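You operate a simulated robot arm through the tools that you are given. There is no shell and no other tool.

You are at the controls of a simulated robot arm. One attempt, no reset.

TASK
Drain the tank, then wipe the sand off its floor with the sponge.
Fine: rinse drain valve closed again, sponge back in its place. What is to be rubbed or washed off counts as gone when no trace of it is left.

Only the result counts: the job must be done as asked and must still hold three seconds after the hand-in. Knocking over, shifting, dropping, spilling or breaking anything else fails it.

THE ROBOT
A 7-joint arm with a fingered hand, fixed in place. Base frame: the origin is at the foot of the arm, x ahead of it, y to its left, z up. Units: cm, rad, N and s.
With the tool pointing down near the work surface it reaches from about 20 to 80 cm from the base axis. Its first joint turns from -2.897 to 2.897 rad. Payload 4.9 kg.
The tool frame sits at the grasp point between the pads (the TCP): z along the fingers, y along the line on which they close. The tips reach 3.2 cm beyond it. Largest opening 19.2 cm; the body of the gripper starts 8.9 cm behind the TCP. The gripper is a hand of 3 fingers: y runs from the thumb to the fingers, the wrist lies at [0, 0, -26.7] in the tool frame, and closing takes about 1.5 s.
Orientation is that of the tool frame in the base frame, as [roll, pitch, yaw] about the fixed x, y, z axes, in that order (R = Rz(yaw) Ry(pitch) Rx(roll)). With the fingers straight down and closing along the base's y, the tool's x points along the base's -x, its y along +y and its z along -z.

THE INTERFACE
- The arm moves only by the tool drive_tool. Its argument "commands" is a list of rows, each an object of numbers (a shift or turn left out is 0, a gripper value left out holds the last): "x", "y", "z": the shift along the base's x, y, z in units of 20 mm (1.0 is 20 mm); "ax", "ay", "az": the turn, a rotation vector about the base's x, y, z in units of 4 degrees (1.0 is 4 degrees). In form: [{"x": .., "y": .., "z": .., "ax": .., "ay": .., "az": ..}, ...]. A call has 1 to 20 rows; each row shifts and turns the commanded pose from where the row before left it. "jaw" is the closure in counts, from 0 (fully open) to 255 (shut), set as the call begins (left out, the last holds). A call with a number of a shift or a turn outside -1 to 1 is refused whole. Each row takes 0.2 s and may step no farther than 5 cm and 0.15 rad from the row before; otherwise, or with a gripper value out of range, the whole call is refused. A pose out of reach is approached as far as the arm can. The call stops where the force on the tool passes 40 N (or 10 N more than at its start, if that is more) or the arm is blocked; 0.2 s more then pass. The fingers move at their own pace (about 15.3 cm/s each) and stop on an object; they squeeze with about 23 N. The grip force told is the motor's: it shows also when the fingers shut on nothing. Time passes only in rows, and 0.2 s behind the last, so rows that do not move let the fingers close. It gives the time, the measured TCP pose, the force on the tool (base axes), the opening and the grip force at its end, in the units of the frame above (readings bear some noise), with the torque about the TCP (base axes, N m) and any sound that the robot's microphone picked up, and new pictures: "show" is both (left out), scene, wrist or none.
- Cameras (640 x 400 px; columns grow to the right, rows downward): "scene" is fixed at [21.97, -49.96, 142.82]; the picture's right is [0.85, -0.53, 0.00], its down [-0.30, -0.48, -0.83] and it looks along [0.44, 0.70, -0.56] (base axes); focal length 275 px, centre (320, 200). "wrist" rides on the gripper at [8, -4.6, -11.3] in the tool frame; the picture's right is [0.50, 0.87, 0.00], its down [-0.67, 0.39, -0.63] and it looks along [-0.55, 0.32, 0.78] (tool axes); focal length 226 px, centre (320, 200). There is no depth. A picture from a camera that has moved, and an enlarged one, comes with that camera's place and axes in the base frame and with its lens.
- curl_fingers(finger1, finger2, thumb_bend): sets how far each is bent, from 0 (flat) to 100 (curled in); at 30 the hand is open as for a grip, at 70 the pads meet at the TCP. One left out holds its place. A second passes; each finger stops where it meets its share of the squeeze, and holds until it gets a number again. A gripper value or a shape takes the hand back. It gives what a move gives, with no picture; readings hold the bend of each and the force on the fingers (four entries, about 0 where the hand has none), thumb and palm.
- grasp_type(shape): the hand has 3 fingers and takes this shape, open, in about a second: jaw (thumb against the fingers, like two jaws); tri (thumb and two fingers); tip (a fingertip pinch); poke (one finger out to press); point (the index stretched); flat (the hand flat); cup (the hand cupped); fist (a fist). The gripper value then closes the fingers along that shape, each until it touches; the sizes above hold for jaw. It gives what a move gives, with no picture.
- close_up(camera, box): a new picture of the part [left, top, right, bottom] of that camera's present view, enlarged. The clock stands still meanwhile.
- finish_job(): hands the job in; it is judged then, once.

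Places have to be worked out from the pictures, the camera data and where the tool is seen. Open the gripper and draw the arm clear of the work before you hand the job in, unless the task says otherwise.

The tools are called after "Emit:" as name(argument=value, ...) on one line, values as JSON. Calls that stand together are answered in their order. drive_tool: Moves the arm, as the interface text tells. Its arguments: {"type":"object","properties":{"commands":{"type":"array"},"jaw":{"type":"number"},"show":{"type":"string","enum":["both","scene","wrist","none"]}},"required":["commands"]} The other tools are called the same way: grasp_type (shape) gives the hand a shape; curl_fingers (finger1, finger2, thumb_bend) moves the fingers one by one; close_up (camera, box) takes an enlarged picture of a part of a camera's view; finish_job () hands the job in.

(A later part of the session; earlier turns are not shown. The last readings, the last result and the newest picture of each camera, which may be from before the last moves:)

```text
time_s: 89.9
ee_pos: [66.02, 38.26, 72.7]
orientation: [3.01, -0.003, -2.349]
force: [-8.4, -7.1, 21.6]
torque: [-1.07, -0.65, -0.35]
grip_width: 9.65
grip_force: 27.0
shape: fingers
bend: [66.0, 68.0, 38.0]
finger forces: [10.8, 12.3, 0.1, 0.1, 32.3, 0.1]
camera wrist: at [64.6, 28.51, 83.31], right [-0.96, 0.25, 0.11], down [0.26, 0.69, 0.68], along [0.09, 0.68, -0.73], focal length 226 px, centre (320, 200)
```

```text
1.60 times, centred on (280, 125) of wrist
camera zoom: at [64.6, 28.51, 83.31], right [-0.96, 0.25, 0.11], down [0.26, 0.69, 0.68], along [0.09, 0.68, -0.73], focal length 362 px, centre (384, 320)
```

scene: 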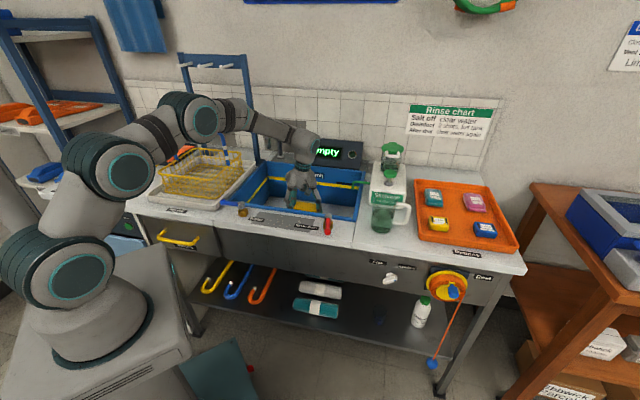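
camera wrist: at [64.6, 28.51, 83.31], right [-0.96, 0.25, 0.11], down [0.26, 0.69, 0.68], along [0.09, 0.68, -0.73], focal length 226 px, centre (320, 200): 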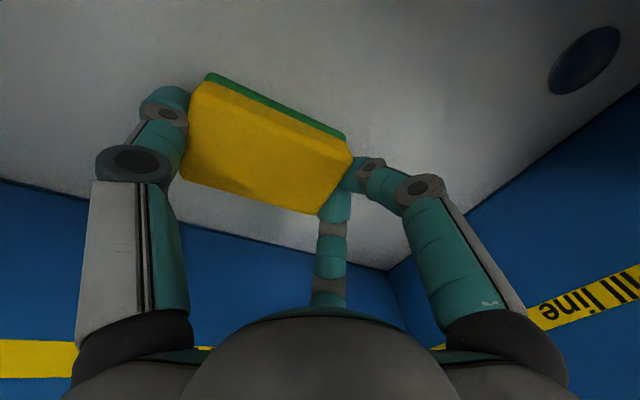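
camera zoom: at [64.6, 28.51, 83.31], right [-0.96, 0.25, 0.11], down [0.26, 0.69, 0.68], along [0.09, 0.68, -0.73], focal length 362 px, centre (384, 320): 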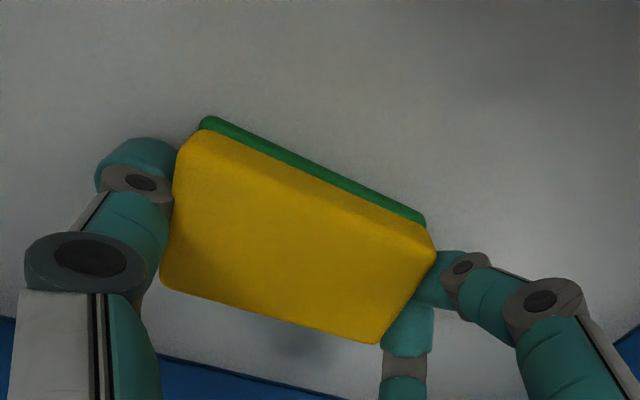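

The visible floor looks clean. I raise the hand and shift to view the whole former patch, including what was beneath the sponge.

Emit:
drive_tool(commands=[{"z": 0.3}, {"x": -0.6, "y": -0.4, "z": 0.6}, {"x": -0.6, "y": -0.4, "z": 0.8}, {"x": -0.6, "y": -0.4, "z": 0.8}, {"x": -0.6, "y": -0.4, "z": 1}, {"x": -0.5, "y": -0.4, "z": 1}, {"x": -0.4, "y": -0.3, "z": 1}, {"z": 1}, {"z": 1}, {"z": 1}, {"z": 1}, {"z": 1}], show="wrist")

Emit:
close_up(camera="wrist", box=[120, 0, 440, 200])

```text
time_s: 92.5
ee_pos: [59.15, 33.78, 93.63]
orientation: [3.01, -0.002, -2.349]
force: [-0.6, -0.5, -0.5]
torque: [0.03, 0.02, -0.02]
grip_width: 9.66
grip_force: 20.9
shape: fingers
bend: [66.0, 67.0, 38.0]
finger forces: [10.9, 11.2, 0.0, 0.0, 19.9, 0.0]
camera wrist: at [57.99, 23.98, 104.26], right [-0.96, 0.25, 0.11], down [0.26, 0.69, 0.67], along [0.09, 0.68, -0.73], focal length 226 px, centre (320, 200)
```

wrist: 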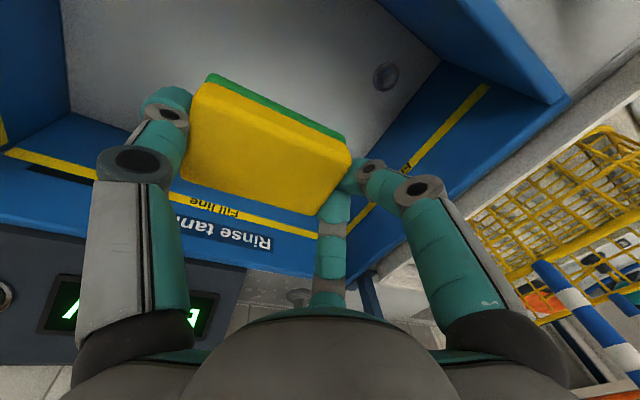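

```text
2.00 times, centred on (280, 100) of wrist
camera zoom: at [57.99, 23.98, 104.26], right [-0.96, 0.25, 0.11], down [0.26, 0.69, 0.67], along [0.09, 0.68, -0.73], focal length 452 px, centre (400, 400)
```

zoom: 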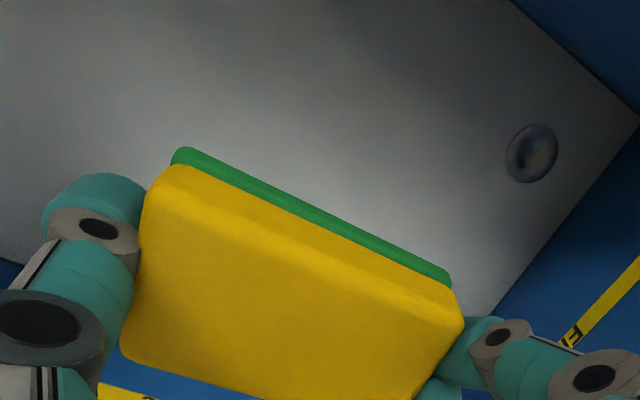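

The former patch region looks clean. I rise further for a full unobstructed view and zoom in on it.

Emit:
drive_tool(commands=[{"z": 1}, {"z": 1}, {"z": 1}, {"z": 1}, {"z": 1}, {"z": 1}, {"z": 1}, {"z": 1}, {"z": 1}, {"z": 1}, {"z": 1}, {"z": 1}, {"z": 1}, {"z": 1}], show="wrist")

Emit:
close_up(camera="wrist", box=[130, 0, 370, 150])

Emit:
close_up(camera="wrist", box=[208, 0, 304, 60])

```text
time_s: 95.5
ee_pos: [59.27, 33.72, 121.64]
orientation: [3.01, -0.002, -2.351]
force: [-0.9, 0.9, -0.4]
torque: [0.02, -0.03, 0.01]
grip_width: 9.68
grip_force: 20.7
shape: fingers
bend: [66.0, 67.0, 38.0]
finger forces: [10.9, 11.1, 0.0, 0.1, 19.9, 0.1]
camera wrist: at [58.04, 23.92, 132.27], right [-0.96, 0.25, 0.11], down [0.26, 0.69, 0.68], along [0.09, 0.68, -0.73], focal length 226 px, centre (320, 200)
```

wrist: 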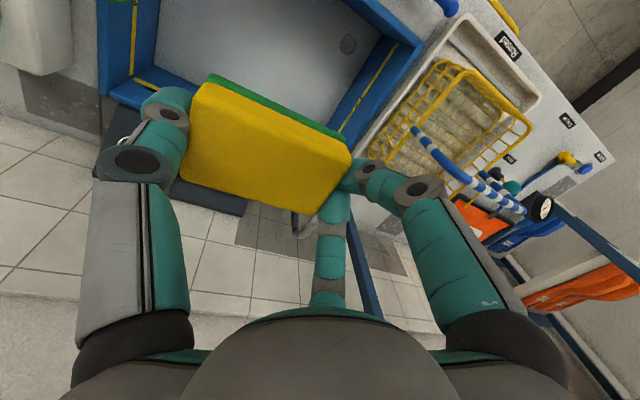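

```text
2.67 times, centred on (250, 75) of wrist
camera zoom: at [58.04, 23.92, 132.27], right [-0.96, 0.25, 0.11], down [0.26, 0.69, 0.68], along [0.09, 0.68, -0.73], focal length 603 px, centre (507, 533)
```

zoom: 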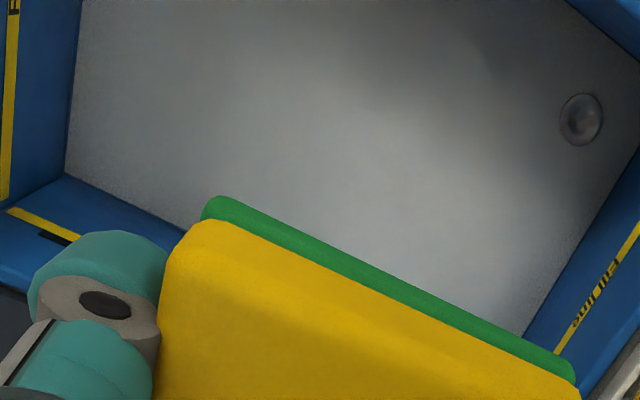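

```text
6.67 times, centred on (256, 30) of wrist
camera zoom: at [58.04, 23.92, 132.27], right [-0.96, 0.25, 0.11], down [0.26, 0.69, 0.68], along [0.09, 0.68, -0.73], focal length 1507 px, centre (747, 1333)
```

zoom: 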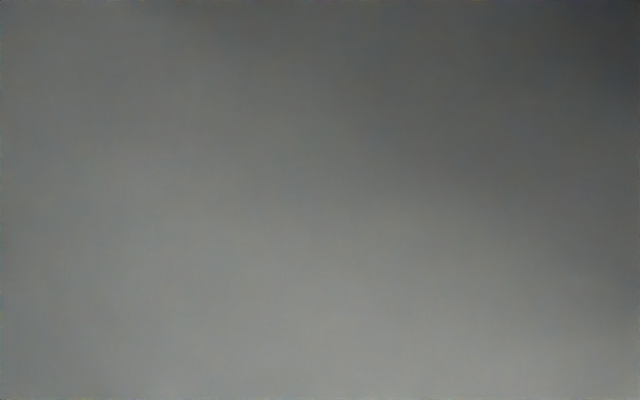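

The centre and back of the patch are spotless. The front-most part (w≈60–62) lies at the picture's edge, so I move the hand a few cm toward the front to check it too.

Emit:
drive_tool(commands=[{"x": -0.7, "y": -0.7}, {"x": -0.7, "y": -0.7}, {"x": -0.6, "y": -0.6}], show="wrist")

Emit:
close_up(camera="wrist", box=[190, 0, 350, 100])

```text
time_s: 96.3
ee_pos: [55.22, 29.69, 121.82]
orientation: [3.011, -0.005, -2.349]
force: [0.8, 0.3, -1.1]
torque: [-0.01, 0.0, 0.07]
grip_width: 9.66
grip_force: 20.4
shape: fingers
bend: [66.0, 67.0, 38.0]
finger forces: [11.0, 11.1, 0.0, 0.0, 19.8, 0.0]
camera wrist: at [53.99, 19.85, 132.25], right [-0.96, 0.25, 0.11], down [0.26, 0.69, 0.67], along [0.09, 0.68, -0.73], focal length 226 px, centre (320, 200)
```

wrist: 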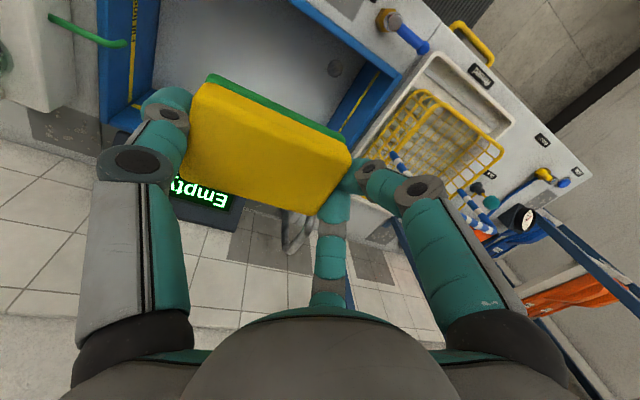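

```text
4.00 times, centred on (270, 50) of wrist
camera zoom: at [53.99, 19.85, 132.25], right [-0.96, 0.25, 0.11], down [0.26, 0.69, 0.67], along [0.09, 0.68, -0.73], focal length 904 px, centre (520, 800)
```

zoom: 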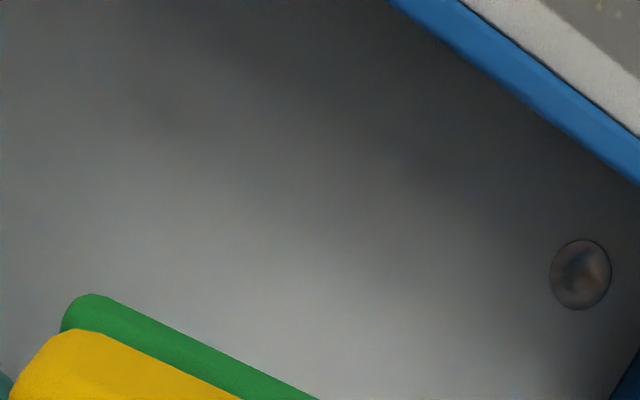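

The front part also looks clean. One more enlarged check of a slightly darker spot before I leave.

Emit:
close_up(camera="wrist", box=[200, 0, 280, 50])

Emit:
close_up(camera="wrist", box=[250, 10, 330, 60])

```text
8.00 times, centred on (240, 25) of wrist
camera zoom: at [53.99, 19.85, 132.25], right [-0.96, 0.25, 0.11], down [0.26, 0.69, 0.67], along [0.09, 0.68, -0.73], focal length 1808 px, centre (960, 1600)
```

zoom: 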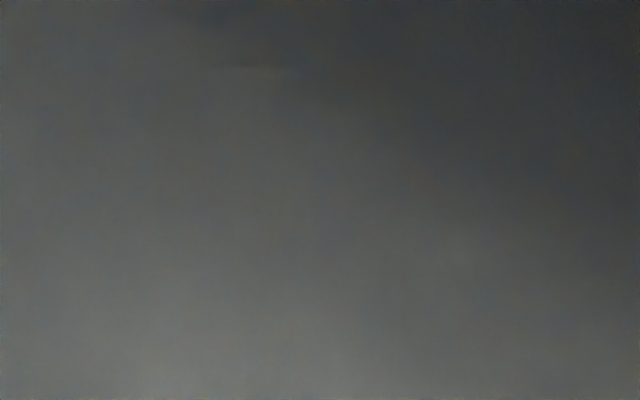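

```text
8.00 times, centred on (290, 35) of wrist
camera zoom: at [53.99, 19.85, 132.25], right [-0.96, 0.25, 0.11], down [0.26, 0.69, 0.67], along [0.09, 0.68, -0.73], focal length 1808 px, centre (560, 1520)
```

zoom: 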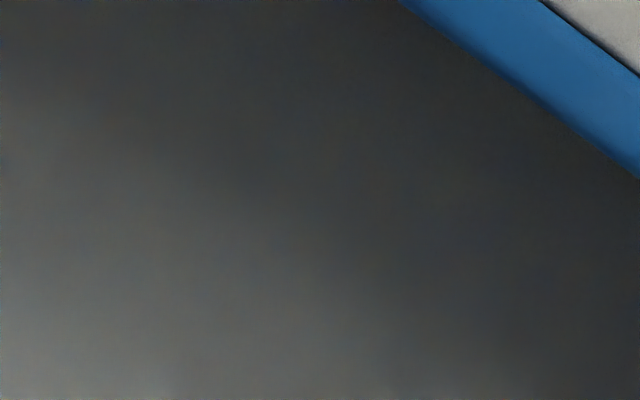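

There may be a tiny spot at about wrist pixel (234, 9); I enlarge that strongly.

Emit:
close_up(camera="wrist", box=[218, 0, 250, 20])

Emit:
drive_tool(commands=[{"x": -0.7, "y": -0.7}, {"x": -0.7, "y": -0.7}, {"x": 0.5, "y": -0.5}], show="wrist")

Emit:
close_up(camera="wrist", box=[190, 0, 350, 100])

```text
16.00 times, centred on (234, 10) of wrist
camera zoom: at [53.99, 19.85, 132.25], right [-0.96, 0.25, 0.11], down [0.26, 0.69, 0.67], along [0.09, 0.68, -0.73], focal length 3617 px, centre (1696, 3240)
```

zoom: 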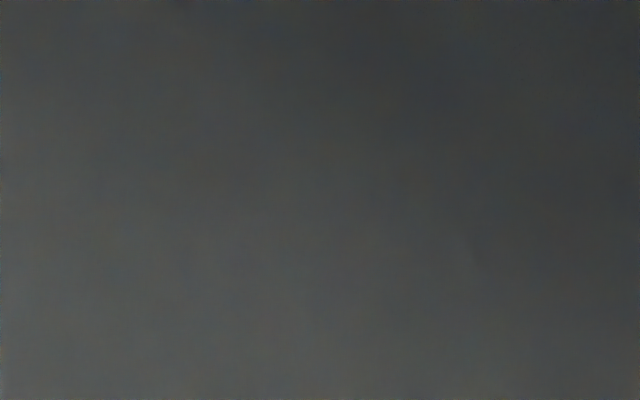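

```text
time_s: 97.1
ee_pos: [53.45, 26.06, 121.68]
orientation: [3.01, 0.0, -2.348]
force: [0.1, 0.2, 0.0]
torque: [0.03, 0.0, 0.0]
grip_width: 9.63
grip_force: 21.2
shape: fingers
bend: [66.0, 67.0, 38.0]
finger forces: [10.9, 11.0, 0.1, 0.0, 19.9, 0.0]
camera wrist: at [52.22, 16.11, 132.26], right [-0.96, 0.25, 0.11], down [0.26, 0.69, 0.68], along [0.09, 0.68, -0.73], focal length 226 px, centre (320, 200)
```

wrist: 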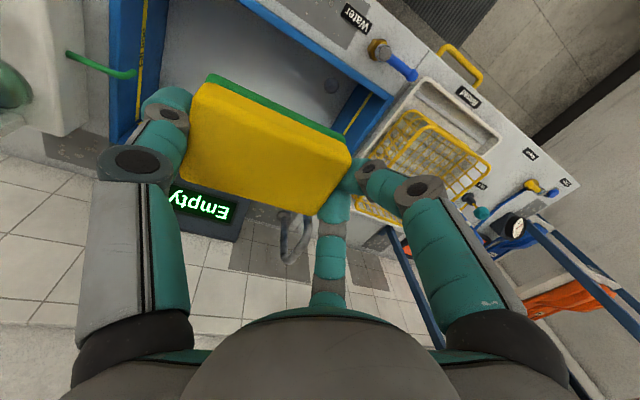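

```text
4.00 times, centred on (270, 50) of wrist
camera zoom: at [52.22, 16.11, 132.26], right [-0.96, 0.25, 0.11], down [0.26, 0.69, 0.68], along [0.09, 0.68, -0.73], focal length 904 px, centre (520, 800)
```

zoom: 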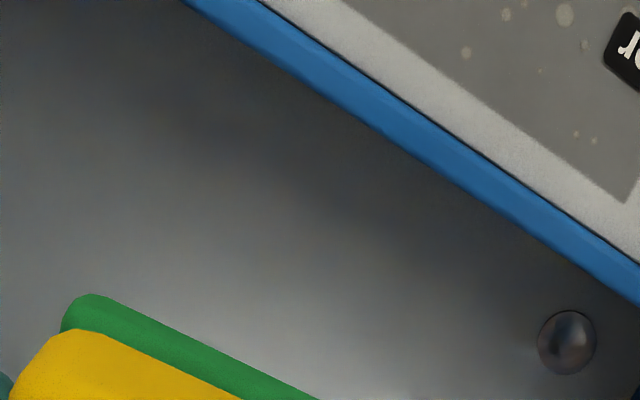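

Floor still looks clean here. I check the former front edge of the patch (around pixel (261, 52)) at high magnification for any residual tint.

Emit:
close_up(camera="wrist", box=[229, 30, 293, 70])

Emit:
close_up(camera="wrist", box=[190, 30, 254, 70])

```text
10.00 times, centred on (261, 50) of wrist
camera zoom: at [52.22, 16.11, 132.26], right [-0.96, 0.25, 0.11], down [0.26, 0.69, 0.68], along [0.09, 0.68, -0.73], focal length 2261 px, centre (910, 1700)
```

zoom: 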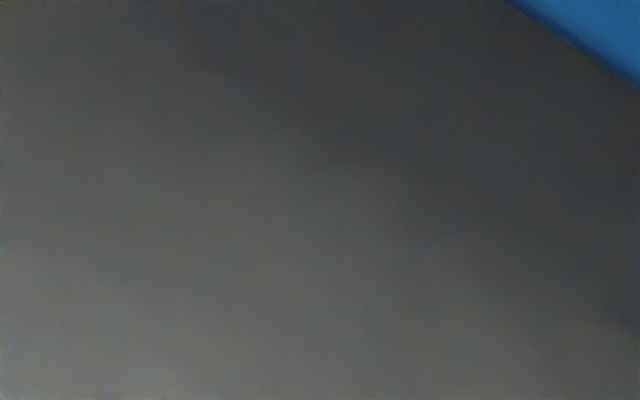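

```text
10.00 times, centred on (222, 50) of wrist
camera zoom: at [52.22, 16.11, 132.26], right [-0.96, 0.25, 0.11], down [0.26, 0.69, 0.68], along [0.09, 0.68, -0.73], focal length 2261 px, centre (1300, 1700)
```

zoom: 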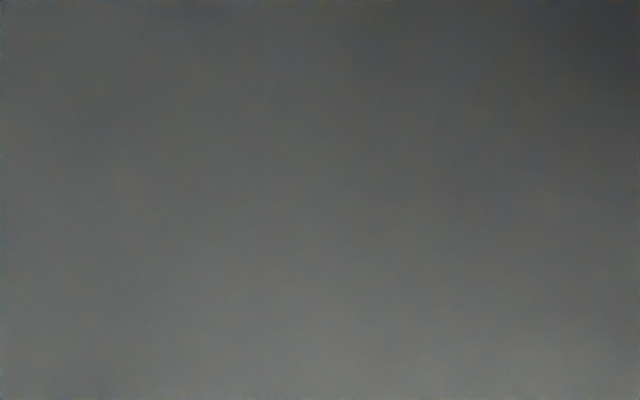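

It appears clean, but since no trace may remain I'll add a few extra passes for safety, especially along the front and side edges. I go back down over the patch.

Emit:
drive_tool(commands=[{"x": 0.516, "y": 0.346, "z": -1}, {"x": 0.516, "y": 0.346, "z": -1}, {"x": 0.516, "y": 0.346, "z": -1}, {"x": 0.516, "y": 0.346, "z": -1}, {"x": 0.516, "y": 0.346, "z": -1}, {"x": 0.516, "y": 0.346, "z": -1}, {"x": 0.516, "y": 0.346, "z": -1}, {"x": 0.516, "y": 0.346, "z": -1}, {"z": -1}, {"z": -1}, {"z": -1}, {"z": -1}, {"z": -1}, {"z": -1}, {"z": -1}, {"z": -1}, {"z": -1}, {"z": -1}, {"z": -1}, {"z": -1}], show="none")

Emit:
drive_tool(commands=[{"z": -1}, {"z": -1}, {"z": -0.8}, {"z": -0.6}, {"z": -0.4}, {"z": -0.2}, {"z": -0.15}, {"z": -0.1}], show="wrist")

```text
time_s: 101.3
ee_pos: [61.65, 31.65, 81.68]
orientation: [3.01, -0.003, -2.349]
force: [-0.6, 0.4, 0.9]
torque: [-0.01, 0.02, 0.01]
grip_width: 9.61
grip_force: 20.8
shape: fingers
bend: [66.0, 67.0, 38.0]
finger forces: [10.9, 11.1, 0.0, 0.0, 19.7, 0.0]
```

```text
time_s: 103.1
ee_pos: [61.7, 31.44, 73.1]
orientation: [3.011, -0.003, -2.35]
force: [0.6, -0.5, 0.4]
torque: [0.01, 0.02, 0.02]
grip_width: 9.61
grip_force: 20.7
shape: fingers
bend: [66.0, 67.0, 38.0]
finger forces: [10.9, 11.0, 0.1, 0.0, 19.8, 0.1]
camera wrist: at [60.44, 21.65, 83.75], right [-0.96, 0.25, 0.11], down [0.26, 0.69, 0.68], along [0.09, 0.68, -0.73], focal length 226 px, centre (320, 200)
```

wrist: 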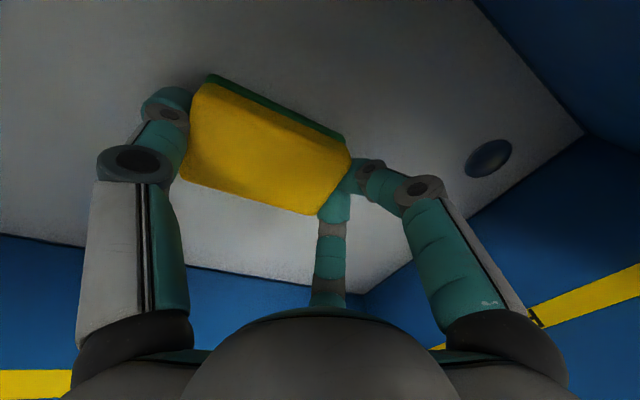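

Back just above the floor with a clean view around. I press lightly and make cross strokes (left–right) along the front edge of the former patch, then move back.

Emit:
drive_tool(commands=[{"z": -0.06}, {"z": -0.06}, {"x": -0.21, "y": -0.21}, {"x": -0.21, "y": -0.21}, {"x": -0.21, "y": -0.21}, {"x": -0.4, "y": 0.4}, {"x": -0.4, "y": 0.4}, {"x": -0.4, "y": 0.4}, {"x": 0.5, "y": -0.5}, {"x": 0.5, "y": -0.5}, {"x": 0.5, "y": -0.5}, {"x": 0.5, "y": -0.5}, {"x": -0.4, "y": 0.4}, {"x": -0.4, "y": 0.4}, {"x": 0.3, "y": 0.3}, {"x": 0.3, "y": 0.3}, {"x": 0.3, "y": 0.3}], show="none")

```text
time_s: 106.7
ee_pos: [62.2, 32.0, 72.98]
orientation: [3.01, -0.004, -2.35]
force: [-1.0, -0.6, -1.0]
torque: [-0.02, 0.0, -0.03]
grip_width: 9.61
grip_force: 20.7
shape: fingers
bend: [66.0, 67.0, 38.0]
finger forces: [10.9, 11.1, 0.0, 0.2, 19.8, 0.1]
```

Contact was lost at z≈72.98 (force ~0), so I lower 2–3 mm until there is real pressure.

Emit:
drive_tool(commands=[{"z": -0.06}, {"z": -0.05}, {"z": -0.04}], show="none")

```text
time_s: 107.5
ee_pos: [62.36, 32.1, 72.75]
orientation: [3.011, -0.002, -2.349]
force: [-5.1, -1.9, 9.5]
torque: [-0.4, -0.18, -0.2]
grip_width: 9.65
grip_force: 24.6
shape: fingers
bend: [66.0, 67.0, 38.0]
finger forces: [11.1, 11.6, 0.0, 0.1, 25.6, 0.1]
```

Now 9.5 N with the thumb side loaded a bit more; I tilt the thumb side up 1° and repeat strokes over the front edge and the middle.

Emit:
drive_tool(commands=[{"ax": -0.18, "ay": -0.18}, {"x": -0.24, "y": -0.24}, {"x": -0.24, "y": -0.24}, {"x": -0.24, "y": -0.24}, {"x": -0.22, "y": -0.22}, {"x": -0.4, "y": 0.4}, {"x": -0.4, "y": 0.4}, {"x": 0.4, "y": -0.4}, {"x": 0.4, "y": -0.4}, {"x": 0.4, "y": -0.4}, {"x": 0.4, "y": -0.4}, {"x": -0.4, "y": 0.4}, {"x": -0.4, "y": 0.4}], show="none")

```text
time_s: 110.3
ee_pos: [60.43, 30.13, 72.72]
orientation: [3.03, -0.002, -2.348]
force: [5.9, -5.6, 10.0]
torque: [-0.19, -0.18, -0.02]
grip_width: 9.67
grip_force: 23.2
shape: fingers
bend: [67.0, 67.0, 37.0]
finger forces: [10.0, 10.4, 0.0, 0.0, 25.5, 0.1]
```

Pressure is steady at 10 N along the front edge. Now two full back-and-forth passes over the whole patch with sideways offsets.

Emit:
drive_tool(commands=[{"x": 0.31, "y": 0.31}, {"x": 0.31, "y": 0.31}, {"x": 0.31, "y": 0.31}, {"x": 0.31, "y": 0.31}, {"x": 0.31, "y": 0.31}, {"x": 0.31, "y": 0.31}, {"x": 0.31, "y": 0.31}, {"x": 0.31, "y": 0.31}, {"x": 0.31, "y": 0.31}, {"x": -0.4, "y": 0.4}, {"x": -0.4, "y": 0.4}, {"x": -0.31, "y": -0.31}, {"x": -0.31, "y": -0.31}, {"x": -0.31, "y": -0.31}, {"x": -0.31, "y": -0.31}, {"x": -0.31, "y": -0.31}, {"x": -0.31, "y": -0.31}, {"x": -0.31, "y": -0.31}, {"x": -0.31, "y": -0.31}, {"x": -0.31, "y": -0.31}], show="none")

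Emit:
drive_tool(commands=[{"x": 0.5, "y": -0.5}, {"x": 0.5, "y": -0.5}, {"x": 0.5, "y": -0.5}, {"x": 0.31, "y": 0.31}, {"x": 0.31, "y": 0.31}, {"x": 0.31, "y": 0.31}, {"x": 0.31, "y": 0.31}, {"x": 0.31, "y": 0.31}, {"x": 0.31, "y": 0.31}, {"x": 0.31, "y": 0.31}, {"x": 0.31, "y": 0.31}, {"x": 0.31, "y": 0.31}], show="wrist")

```text
time_s: 114.5
ee_pos: [58.85, 31.8, 72.65]
orientation: [3.03, -0.002, -2.348]
force: [2.8, 3.9, 5.2]
torque: [0.17, -0.07, -0.03]
grip_width: 9.66
grip_force: 22.0
shape: fingers
bend: [67.0, 67.0, 37.0]
finger forces: [11.7, 11.4, 0.1, 0.0, 20.5, 0.1]
```

```text
time_s: 117.1
ee_pos: [67.27, 34.36, 72.57]
orientation: [3.028, -0.001, -2.349]
force: [-2.9, -4.4, 6.8]
torque: [-0.11, 0.13, 0.0]
grip_width: 9.62
grip_force: 23.3
shape: fingers
bend: [66.0, 68.0, 38.0]
finger forces: [11.5, 12.7, 0.0, 0.1, 21.8, 0.1]
camera wrist: at [65.93, 24.64, 83.33], right [-0.96, 0.25, 0.1], down [0.25, 0.7, 0.67], along [0.1, 0.67, -0.74], focal length 226 px, centre (320, 200)
```

wrist: 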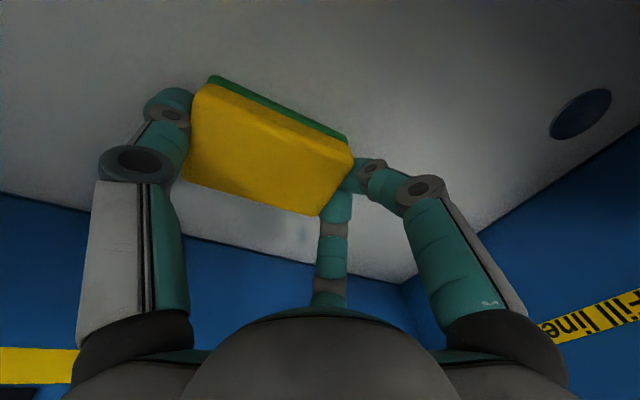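

The floor is clean everywhere I can see. I lift out of the tank, moving inward so the higher pose stays in reach.

Emit:
drive_tool(commands=[{"z": 0.3}, {"x": -0.5, "y": -0.1, "z": 0.7}, {"x": -0.6, "y": -0.1, "z": 1}, {"x": -0.6, "y": -0.1, "z": 1}, {"x": -0.6, "y": -0.1, "z": 1}, {"x": -0.6, "y": -0.1, "z": 1}, {"x": -0.6, "y": -0.1, "z": 1}, {"x": -0.5, "y": -0.1, "z": 1}, {"z": 1}, {"z": 1}, {"z": 1}, {"z": 1}, {"z": 1}, {"z": 1}, {"z": 1}, {"z": 1}, {"z": 1}, {"z": 1}, {"z": 1}, {"z": 1}], show="none")

Emit:
drive_tool(commands=[{"x": -0.2, "z": 1}, {"x": -0.2, "z": 1}, {"x": -0.2, "z": 1}, {"x": -0.2, "z": 1}, {"x": -0.2, "z": 1}, {"x": -0.2, "z": 1}], show="wrist")

Emit:
close_up(camera="wrist", box=[150, 0, 390, 150])

```text
time_s: 121.3
ee_pos: [59.32, 32.93, 110.48]
orientation: [3.029, -0.004, -2.349]
force: [-0.3, -0.5, -0.4]
torque: [0.0, 0.03, -0.02]
grip_width: 9.61
grip_force: 22.1
shape: fingers
bend: [66.0, 67.0, 38.0]
finger forces: [11.6, 11.7, 0.1, 0.0, 20.8, 0.0]
```

```text
time_s: 122.7
ee_pos: [57.03, 32.82, 122.72]
orientation: [3.029, -0.004, -2.348]
force: [0.5, 0.1, -0.5]
torque: [0.02, 0.06, 0.0]
grip_width: 9.6
grip_force: 22.3
shape: fingers
bend: [66.0, 67.0, 38.0]
finger forces: [11.6, 11.6, 0.0, 0.1, 20.8, 0.0]
camera wrist: at [55.55, 23.18, 133.41], right [-0.96, 0.25, 0.1], down [0.25, 0.7, 0.67], along [0.1, 0.67, -0.74], focal length 226 px, centre (320, 200)
```

wrist: 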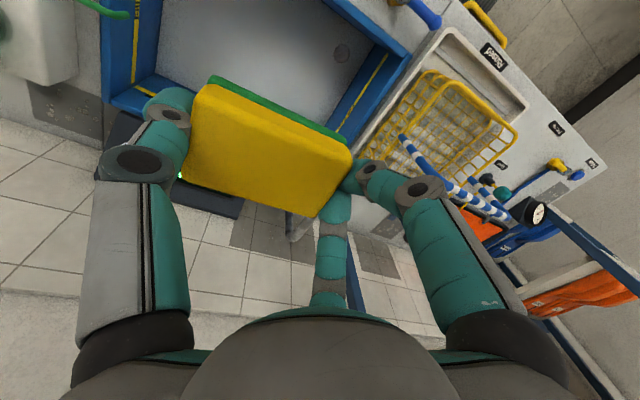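

```text
2.67 times, centred on (270, 75) of wrist
camera zoom: at [55.55, 23.18, 133.41], right [-0.96, 0.25, 0.1], down [0.25, 0.7, 0.67], along [0.1, 0.67, -0.74], focal length 603 px, centre (453, 533)
```

zoom: 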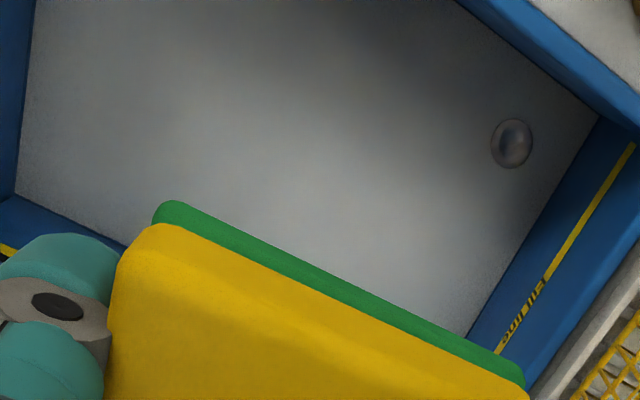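

The tank floor is completely clean. I carry the sponge back along the high route, turning +90° to the orientation it was picked up in.

Emit:
drive_tool(commands=[{"x": -0.96, "y": 0.5375, "z": 0.1, "az": 1}, {"x": -0.96, "y": 0.5375, "z": 0.1, "az": 1}, {"x": -0.96, "y": 0.5375, "z": 0.1, "az": 1}, {"x": -0.96, "y": 0.5375, "z": 0.1, "az": 1}, {"x": -0.96, "y": 0.5375, "z": 0.1, "az": 1}, {"x": -0.96, "y": 0.5375, "az": 1}, {"x": -0.96, "y": 0.5375, "az": 1}, {"x": -0.96, "y": 0.5375, "az": 1}, {"x": -0.96, "y": 0.5375, "az": 1}, {"x": -0.96, "y": 0.5375, "az": 1}, {"x": -0.96, "y": 0.5375, "az": 1}, {"x": -0.96, "y": 0.5375, "az": 1}], show="none")

Emit:
drive_tool(commands=[{"x": -0.96, "y": 0.5375, "az": 1}, {"x": -0.96, "y": 0.5375, "az": 1}, {"x": -0.96, "y": 0.5375, "az": 1}, {"x": -0.96, "y": 0.5375, "az": 1}, {"x": -0.96, "y": 0.5375, "az": 1}, {"x": -0.96, "y": 0.5375, "az": 1}, {"x": -0.96, "y": 0.5375, "az": 1}, {"x": -0.96, "y": 0.5375, "az": 1}, {"x": -0.96, "y": 0.5375, "az": 1}, {"x": -0.96, "y": 0.5375, "az": 1}, {"x": -0.96, "y": 0.5375, "az": 0.4}, {"x": -0.96, "y": 0.5375}, {}], show="both")

Emit:
close_up(camera="scene", box=[30, 0, 190, 100])

```text
time_s: 125.3
ee_pos: [33.89, 45.84, 123.52]
orientation: [3.028, -0.003, -1.511]
force: [0.6, 0.6, -0.1]
torque: [0.03, 0.02, 0.02]
grip_width: 9.58
grip_force: 21.9
shape: fingers
bend: [66.0, 67.0, 38.0]
finger forces: [11.5, 11.4, 0.0, 0.1, 20.7, 0.0]
```

```text
time_s: 128.1
ee_pos: [10.96, 58.85, 123.68]
orientation: [3.028, -0.002, -0.785]
force: [0.6, 0.7, 0.1]
torque: [-0.05, 0.01, 0.04]
grip_width: 9.6
grip_force: 21.4
shape: fingers
bend: [66.0, 67.0, 38.0]
finger forces: [11.4, 11.5, 0.0, 0.0, 20.6, 0.1]
camera wrist: at [20.65, 57.41, 134.36], right [-0.25, -0.96, 0.1], down [-0.7, 0.25, 0.67], along [-0.67, 0.1, -0.74], focal length 226 px, centre (320, 200)
```

scene: 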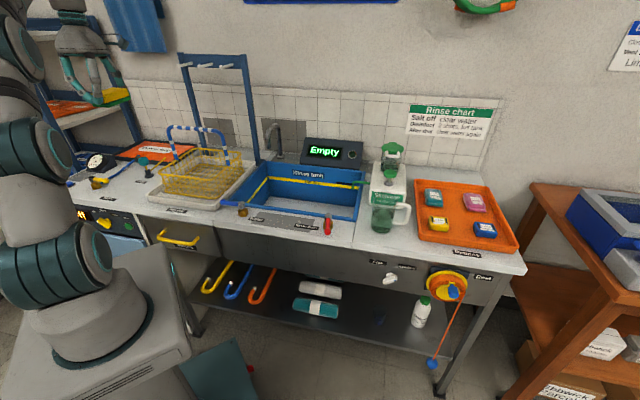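
wrist: 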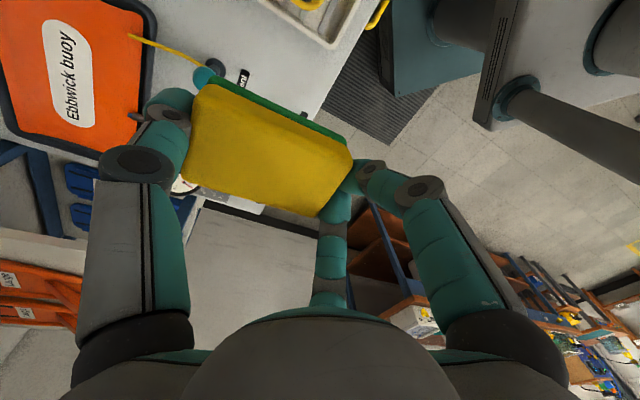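

```text
4.00 times, centred on (110, 50) of scene
camera zoom: at [21.97, -49.96, 142.82], right [0.85, -0.53, 0.0], down [-0.3, -0.48, -0.83], along [0.44, 0.7, -0.56], focal length 1098 px, centre (1160, 800)
```

zoom: 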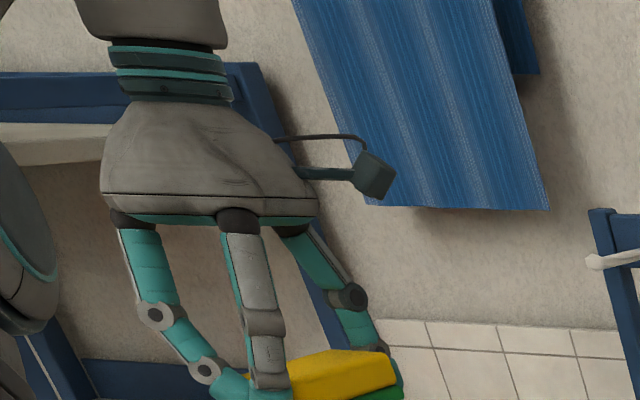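

The sponge sits in the hand as when picked up, and the TCP is over the place spot. I restore the 10° tilt so it is level and descend to just above the bench.

Emit:
drive_tool(commands=[{"ax": -0.3, "ay": 0.3, "z": -1}, {"ax": -0.28, "ay": 0.28, "z": -1}, {"x": 0.05, "y": -0.08, "z": -1}, {"z": -1}, {"z": -1}, {"z": -1}, {"z": -1}, {"z": -1}, {"z": -1}, {"z": -1}, {"z": -1}, {"z": -1}, {"z": -1}, {"z": -1}], show="both")

Emit:
close_up(camera="scene", box=[90, 120, 218, 200])

```text
time_s: 131.1
ee_pos: [11.04, 58.67, 95.59]
orientation: [2.972, -0.001, -0.785]
force: [-0.5, 0.2, 0.7]
torque: [0.01, 0.01, 0.01]
grip_width: 9.59
grip_force: 21.9
shape: fingers
bend: [66.0, 67.0, 38.0]
finger forces: [11.4, 11.5, 0.0, 0.1, 20.5, 0.0]
camera wrist: at [21.2, 57.7, 105.95], right [-0.25, -0.96, 0.15], down [-0.67, 0.28, 0.69], along [-0.7, 0.07, -0.71], focal length 226 px, centre (320, 200)
```

scene: 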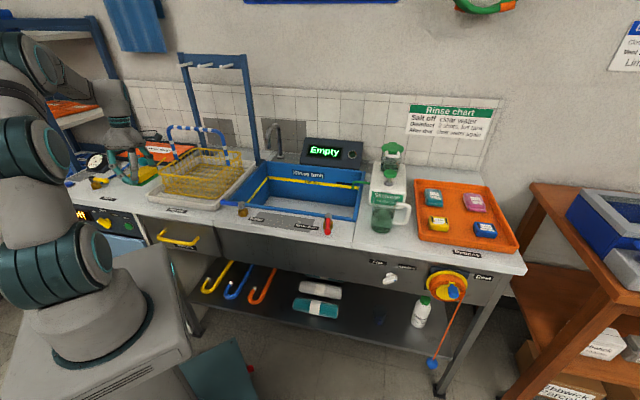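
wrist: 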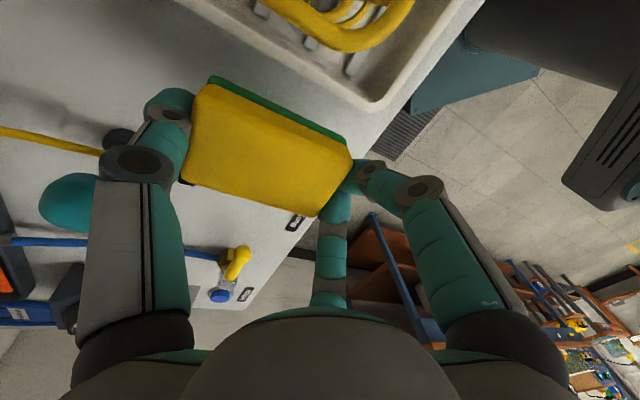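

```text
5.00 times, centred on (154, 160) of scene
camera zoom: at [21.97, -49.96, 142.82], right [0.85, -0.53, 0.0], down [-0.3, -0.48, -0.83], along [0.44, 0.7, -0.56], focal length 1373 px, centre (1150, 400)
```

zoom: 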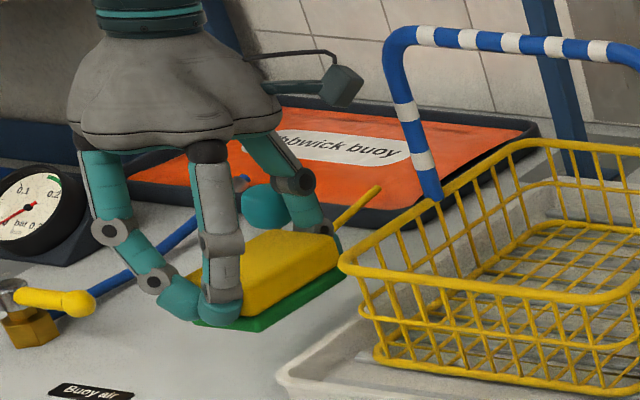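

The sponge hangs level over its spot. I lower it to the bench in small steps, expecting contact near z≈91.1.

Emit:
drive_tool(commands=[{"z": -0.6}, {"z": -0.5}, {"z": -0.4}, {"z": -0.3}, {"z": -0.15}, {"z": -0.1}], show="none")

```text
time_s: 132.5
ee_pos: [11.0, 58.73, 91.51]
orientation: [2.97, -0.004, -0.787]
force: [0.3, -0.1, -0.1]
torque: [0.04, 0.0, -0.01]
grip_width: 9.59
grip_force: 21.9
shape: fingers
bend: [66.0, 67.0, 38.0]
finger forces: [11.3, 11.4, 0.0, 0.0, 20.5, 0.0]
```

No contact yet at 91.5; I go down in 1 mm steps.

Emit:
drive_tool(commands=[{"z": -0.07}, {"z": -0.06}, {"z": -0.05}, {"z": -0.04}], show="wrist")

Emit:
close_up(camera="wrist", box=[40, 20, 440, 270])

Emit:
close_up(camera="scene", box=[90, 120, 218, 200])

```text
time_s: 133.5
ee_pos: [10.95, 58.77, 91.27]
orientation: [2.972, -0.001, -0.785]
force: [-1.3, -2.4, 6.1]
torque: [0.27, -0.35, -0.15]
grip_width: 9.6
grip_force: 25.0
shape: fingers
bend: [66.0, 67.0, 38.0]
finger forces: [11.5, 11.7, 0.1, 0.1, 26.4, 0.0]
camera wrist: at [21.14, 57.69, 101.5], right [-0.25, -0.96, 0.15], down [-0.67, 0.28, 0.69], along [-0.7, 0.07, -0.71], focal length 226 px, centre (320, 200)
```

wrist: 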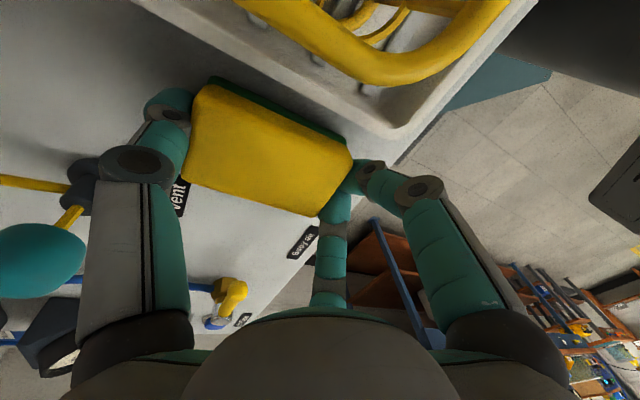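

```text
1.60 times, centred on (240, 145) of wrist
camera zoom: at [21.14, 57.69, 101.5], right [-0.25, -0.96, 0.15], down [-0.67, 0.28, 0.69], along [-0.7, 0.07, -0.71], focal length 362 px, centre (448, 288)
```

zoom: 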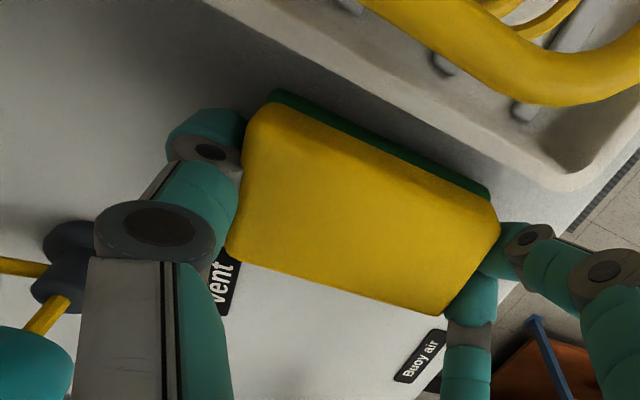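

```text
5.00 times, centred on (154, 160) of scene
camera zoom: at [21.97, -49.96, 142.82], right [0.85, -0.53, 0.0], down [-0.3, -0.48, -0.83], along [0.44, 0.7, -0.56], focal length 1373 px, centre (1150, 400)
```

zoom: 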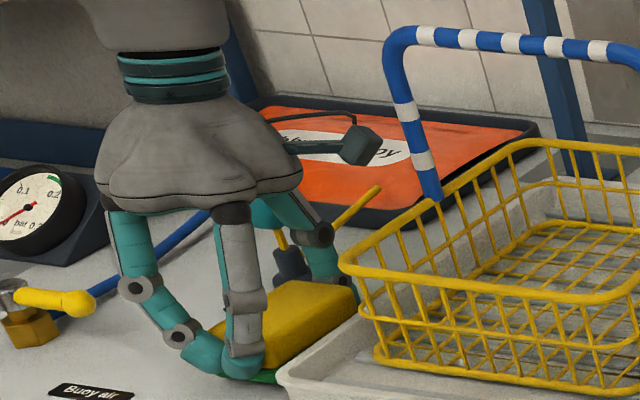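

Contact with 6 N at z≈91.27; the sponge is about 0.5 cm forward of its original spot. I lift a hair, shift 0.5 cm back, set down again.

Emit:
drive_tool(commands=[{"z": 0.15}, {"x": 0.18, "y": 0.15}, {"z": -0.1}, {"z": -0.06}, {"z": -0.02}], show="none")

```text
time_s: 134.7
ee_pos: [11.33, 58.99, 91.12]
orientation: [2.973, -0.003, -0.787]
force: [0.1, -3.3, 8.2]
torque: [0.41, -0.6, -0.24]
grip_width: 9.59
grip_force: 25.6
shape: fingers
bend: [66.0, 67.0, 38.0]
finger forces: [11.4, 11.5, 0.0, 0.0, 29.0, 0.0]
```

Set down with ~8 N. I now open the fingers and thumb to release the sponge.

Emit:
curl_fingers(finger1=61, finger2=61, thumb_bend=22)

Emit:
close_up(camera="wrist", box=[40, 20, 440, 270])

Emit:
close_up(camera="scene", box=[90, 120, 218, 200])

```text
time_s: 135.7
ee_pos: [11.3, 59.02, 91.08]
orientation: [2.97, -0.001, -0.786]
force: [0.7, -1.1, -1.1]
torque: [-0.01, -0.01, 0.0]
grip_width: 12.09
grip_force: 0.1
shape: fingers
bend: [61.0, 61.0, 22.0]
finger forces: [0.1, 0.1, 0.0, 0.0, 0.0, 0.1]
```

```text
1.60 times, centred on (240, 145) of wrist
camera zoom: at [21.5, 57.97, 101.38], right [-0.25, -0.96, 0.15], down [-0.67, 0.28, 0.69], along [-0.7, 0.07, -0.71], focal length 362 px, centre (448, 288)
```

zoom: 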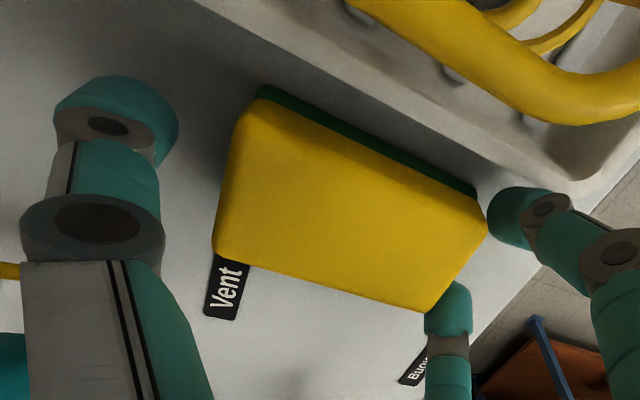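

```text
5.00 times, centred on (154, 160) of scene
camera zoom: at [21.97, -49.96, 142.82], right [0.85, -0.53, 0.0], down [-0.3, -0.48, -0.83], along [0.44, 0.7, -0.56], focal length 1373 px, centre (1150, 400)
```

zoom: 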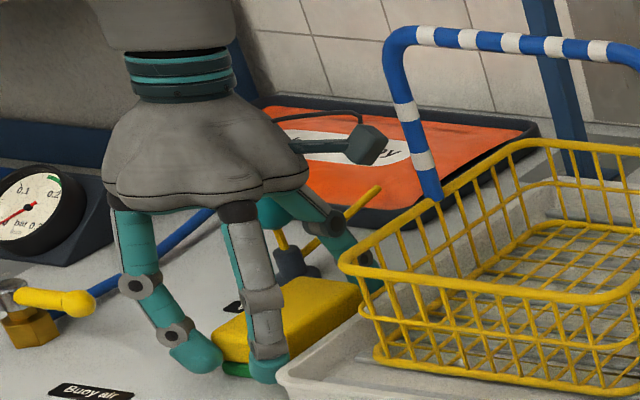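

Sponge released with zero finger force. I back the hand 0.5 cm toward the front for clearance, then lift straight up.

Emit:
drive_tool(commands=[{"x": -0.18, "y": -0.18}, {"x": -0.05, "y": -0.05, "z": 0.3}, {"z": 0.6}, {"z": 1}, {"z": 1}, {"z": 1}, {"z": 1}, {"z": 1}, {"z": 1}, {"z": 1}, {"z": 1}, {"z": 1}, {"z": 1}, {"z": 1}, {"z": 1}, {"z": 1}, {"z": 1}], show="both")

Emit:
close_up(camera="scene", box=[110, 150, 206, 210])

Emit:
close_up(camera="wrist", box=[200, 0, 440, 150])

```text
time_s: 139.3
ee_pos: [10.85, 58.64, 120.73]
orientation: [2.97, -0.004, -0.785]
force: [0.3, 0.1, -0.2]
torque: [0.0, 0.01, -0.01]
grip_width: 12.1
grip_force: 0.0
shape: fingers
bend: [61.0, 61.0, 22.0]
finger forces: [0.0, 0.0, 0.1, 0.1, 0.0, 0.1]
camera wrist: at [21.03, 57.55, 131.17], right [-0.25, -0.96, 0.15], down [-0.67, 0.28, 0.69], along [-0.7, 0.07, -0.71], focal length 226 px, centre (320, 200)
```

scene: 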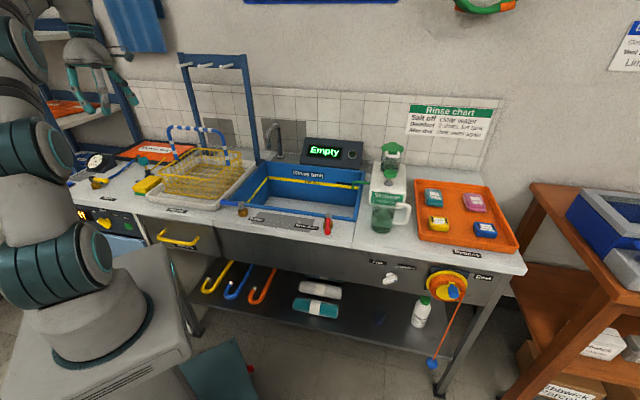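
wrist: 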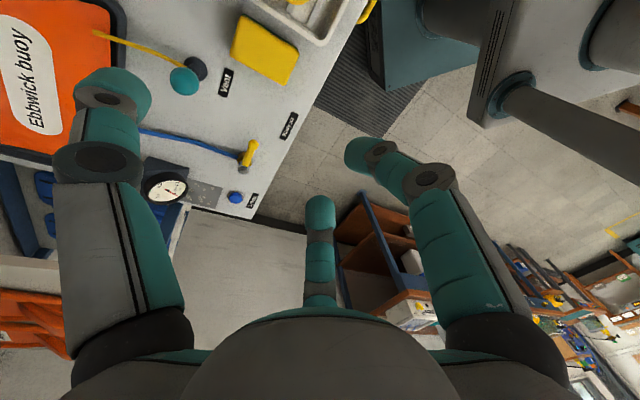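

```text
6.67 times, centred on (158, 180) of scene
camera zoom: at [21.97, -49.96, 142.82], right [0.85, -0.53, 0.0], down [-0.3, -0.48, -0.83], along [0.44, 0.7, -0.56], focal length 1831 px, centre (1400, 333)
```

zoom: 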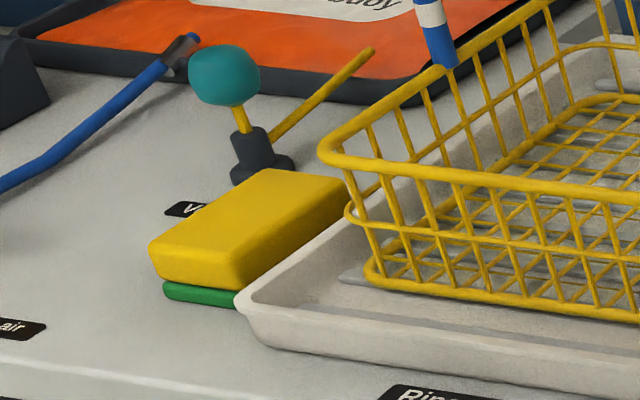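

```text
2.67 times, centred on (320, 75) of wrist
camera zoom: at [21.03, 57.55, 131.17], right [-0.25, -0.96, 0.15], down [-0.67, 0.28, 0.69], along [-0.7, 0.07, -0.71], focal length 603 px, centre (320, 533)
```

zoom: 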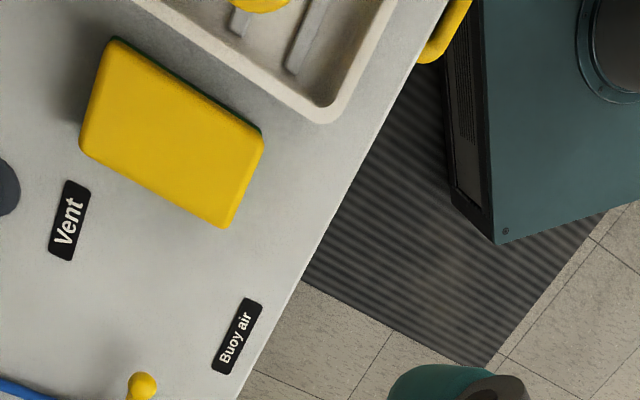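

The sponge is back within about half a centimetre of its original place. Now for the drain valve: I shape the hand into the fork again, remove the tilt and unwind the wrist by -270° while travelling back to the lever.

Emit:
curl_fingers(finger1=70, finger2=70, thumb_bend=55)

Emit:
drive_tool(commands=[{"ax": 0.58, "ay": -0.58}, {"ax": 0.58, "ay": -0.58}, {"ax": 0.58, "ay": -0.58}, {"x": 0.7, "y": -0.833, "z": 0.2, "az": -1}, {"x": 0.7, "y": -0.833, "z": 0.2, "az": -1}, {"x": 0.7, "y": -0.833, "z": 0.2, "az": -1}, {"x": 0.7, "y": -0.833, "az": -1}, {"x": 0.7, "y": -0.833, "az": -1}, {"x": 0.7, "y": -0.833, "az": -1}, {"x": 0.7, "y": -0.833, "az": -1}, {"x": 0.7, "y": -0.833, "az": -1}, {"x": 0.7, "y": -0.833, "az": -1}, {"x": 0.7, "y": -0.833, "az": -1}, {"x": 0.7, "y": -0.833, "az": -1}, {"x": 0.7, "y": -0.833, "az": -1}, {"x": 0.7, "y": -0.833, "az": -1}, {"x": 0.7, "y": -0.833, "az": -1}, {"x": 0.7, "y": -0.833, "az": -1}, {"x": 0.7, "y": -0.833, "az": -1}, {"x": 0.7, "y": -0.833, "az": -1}], show="none")

Emit:
drive_tool(commands=[{"x": 0.7, "y": -0.833, "az": -1}, {"x": 0.7, "y": -0.833, "az": -1}, {"x": 0.7, "y": -0.833, "az": -1}, {"x": 0.7, "y": -0.833, "az": -1}, {"x": 0.7, "y": -0.833, "az": -1}, {"x": 0.7, "y": -0.833, "az": -1}, {"x": 0.7, "y": -0.833, "az": -1}, {"x": 0.7, "y": -0.833, "az": -1}, {"x": 0.7, "y": -0.833, "az": -1}, {"x": 0.7, "y": -0.833, "az": -1}, {"x": 0.7, "y": -0.833, "az": -1}, {"x": 0.7, "y": -0.833, "az": -1}, {"x": 0.7, "y": -0.833, "az": -1}, {"x": 0.7, "y": -0.833, "az": -1}, {"x": 0.7, "y": -0.833, "az": -1}, {"x": 0.7, "y": -0.833, "az": -1}, {"x": 0.7, "y": -0.833, "az": -1}, {"az": -1}, {"az": -1}, {"az": -1}], show="scene")

```text
time_s: 140.3
ee_pos: [10.84, 58.64, 120.82]
orientation: [2.971, -0.002, -0.785]
force: [0.5, 0.0, 0.3]
torque: [-0.05, 0.03, -0.01]
grip_width: 3.71
grip_force: 0.0
shape: fingers
bend: [70.0, 70.0, 55.0]
finger forces: [0.1, 0.0, 0.1, 0.0, 0.0, 0.0]
```

```text
time_s: 144.5
ee_pos: [34.64, 29.89, 122.06]
orientation: [-3.139, -0.002, -1.973]
force: [0.2, -0.4, 0.0]
torque: [0.01, 0.02, 0.0]
grip_width: 3.71
grip_force: 0.1
shape: fingers
bend: [70.0, 70.0, 55.0]
finger forces: [0.0, 0.0, 0.1, 0.0, 0.0, 0.0]
```

```text
time_s: 148.7
ee_pos: [58.49, 1.83, 121.98]
orientation: [-3.141, -0.002, 2.913]
force: [0.1, -0.2, 0.2]
torque: [0.02, 0.02, 0.01]
grip_width: 3.66
grip_force: 0.0
shape: fingers
bend: [70.0, 70.0, 55.0]
finger forces: [0.0, 0.0, 0.0, 0.0, 0.1, 0.1]
```

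scene: 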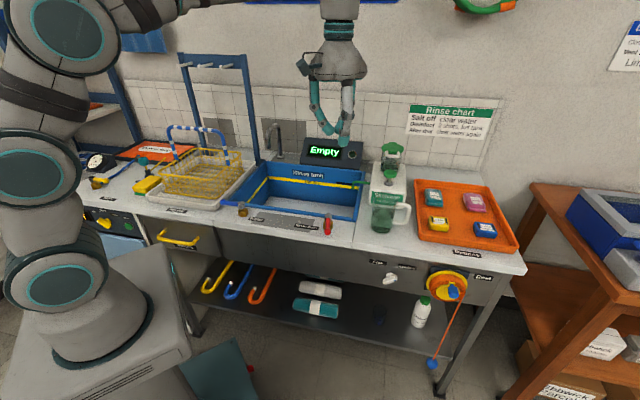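

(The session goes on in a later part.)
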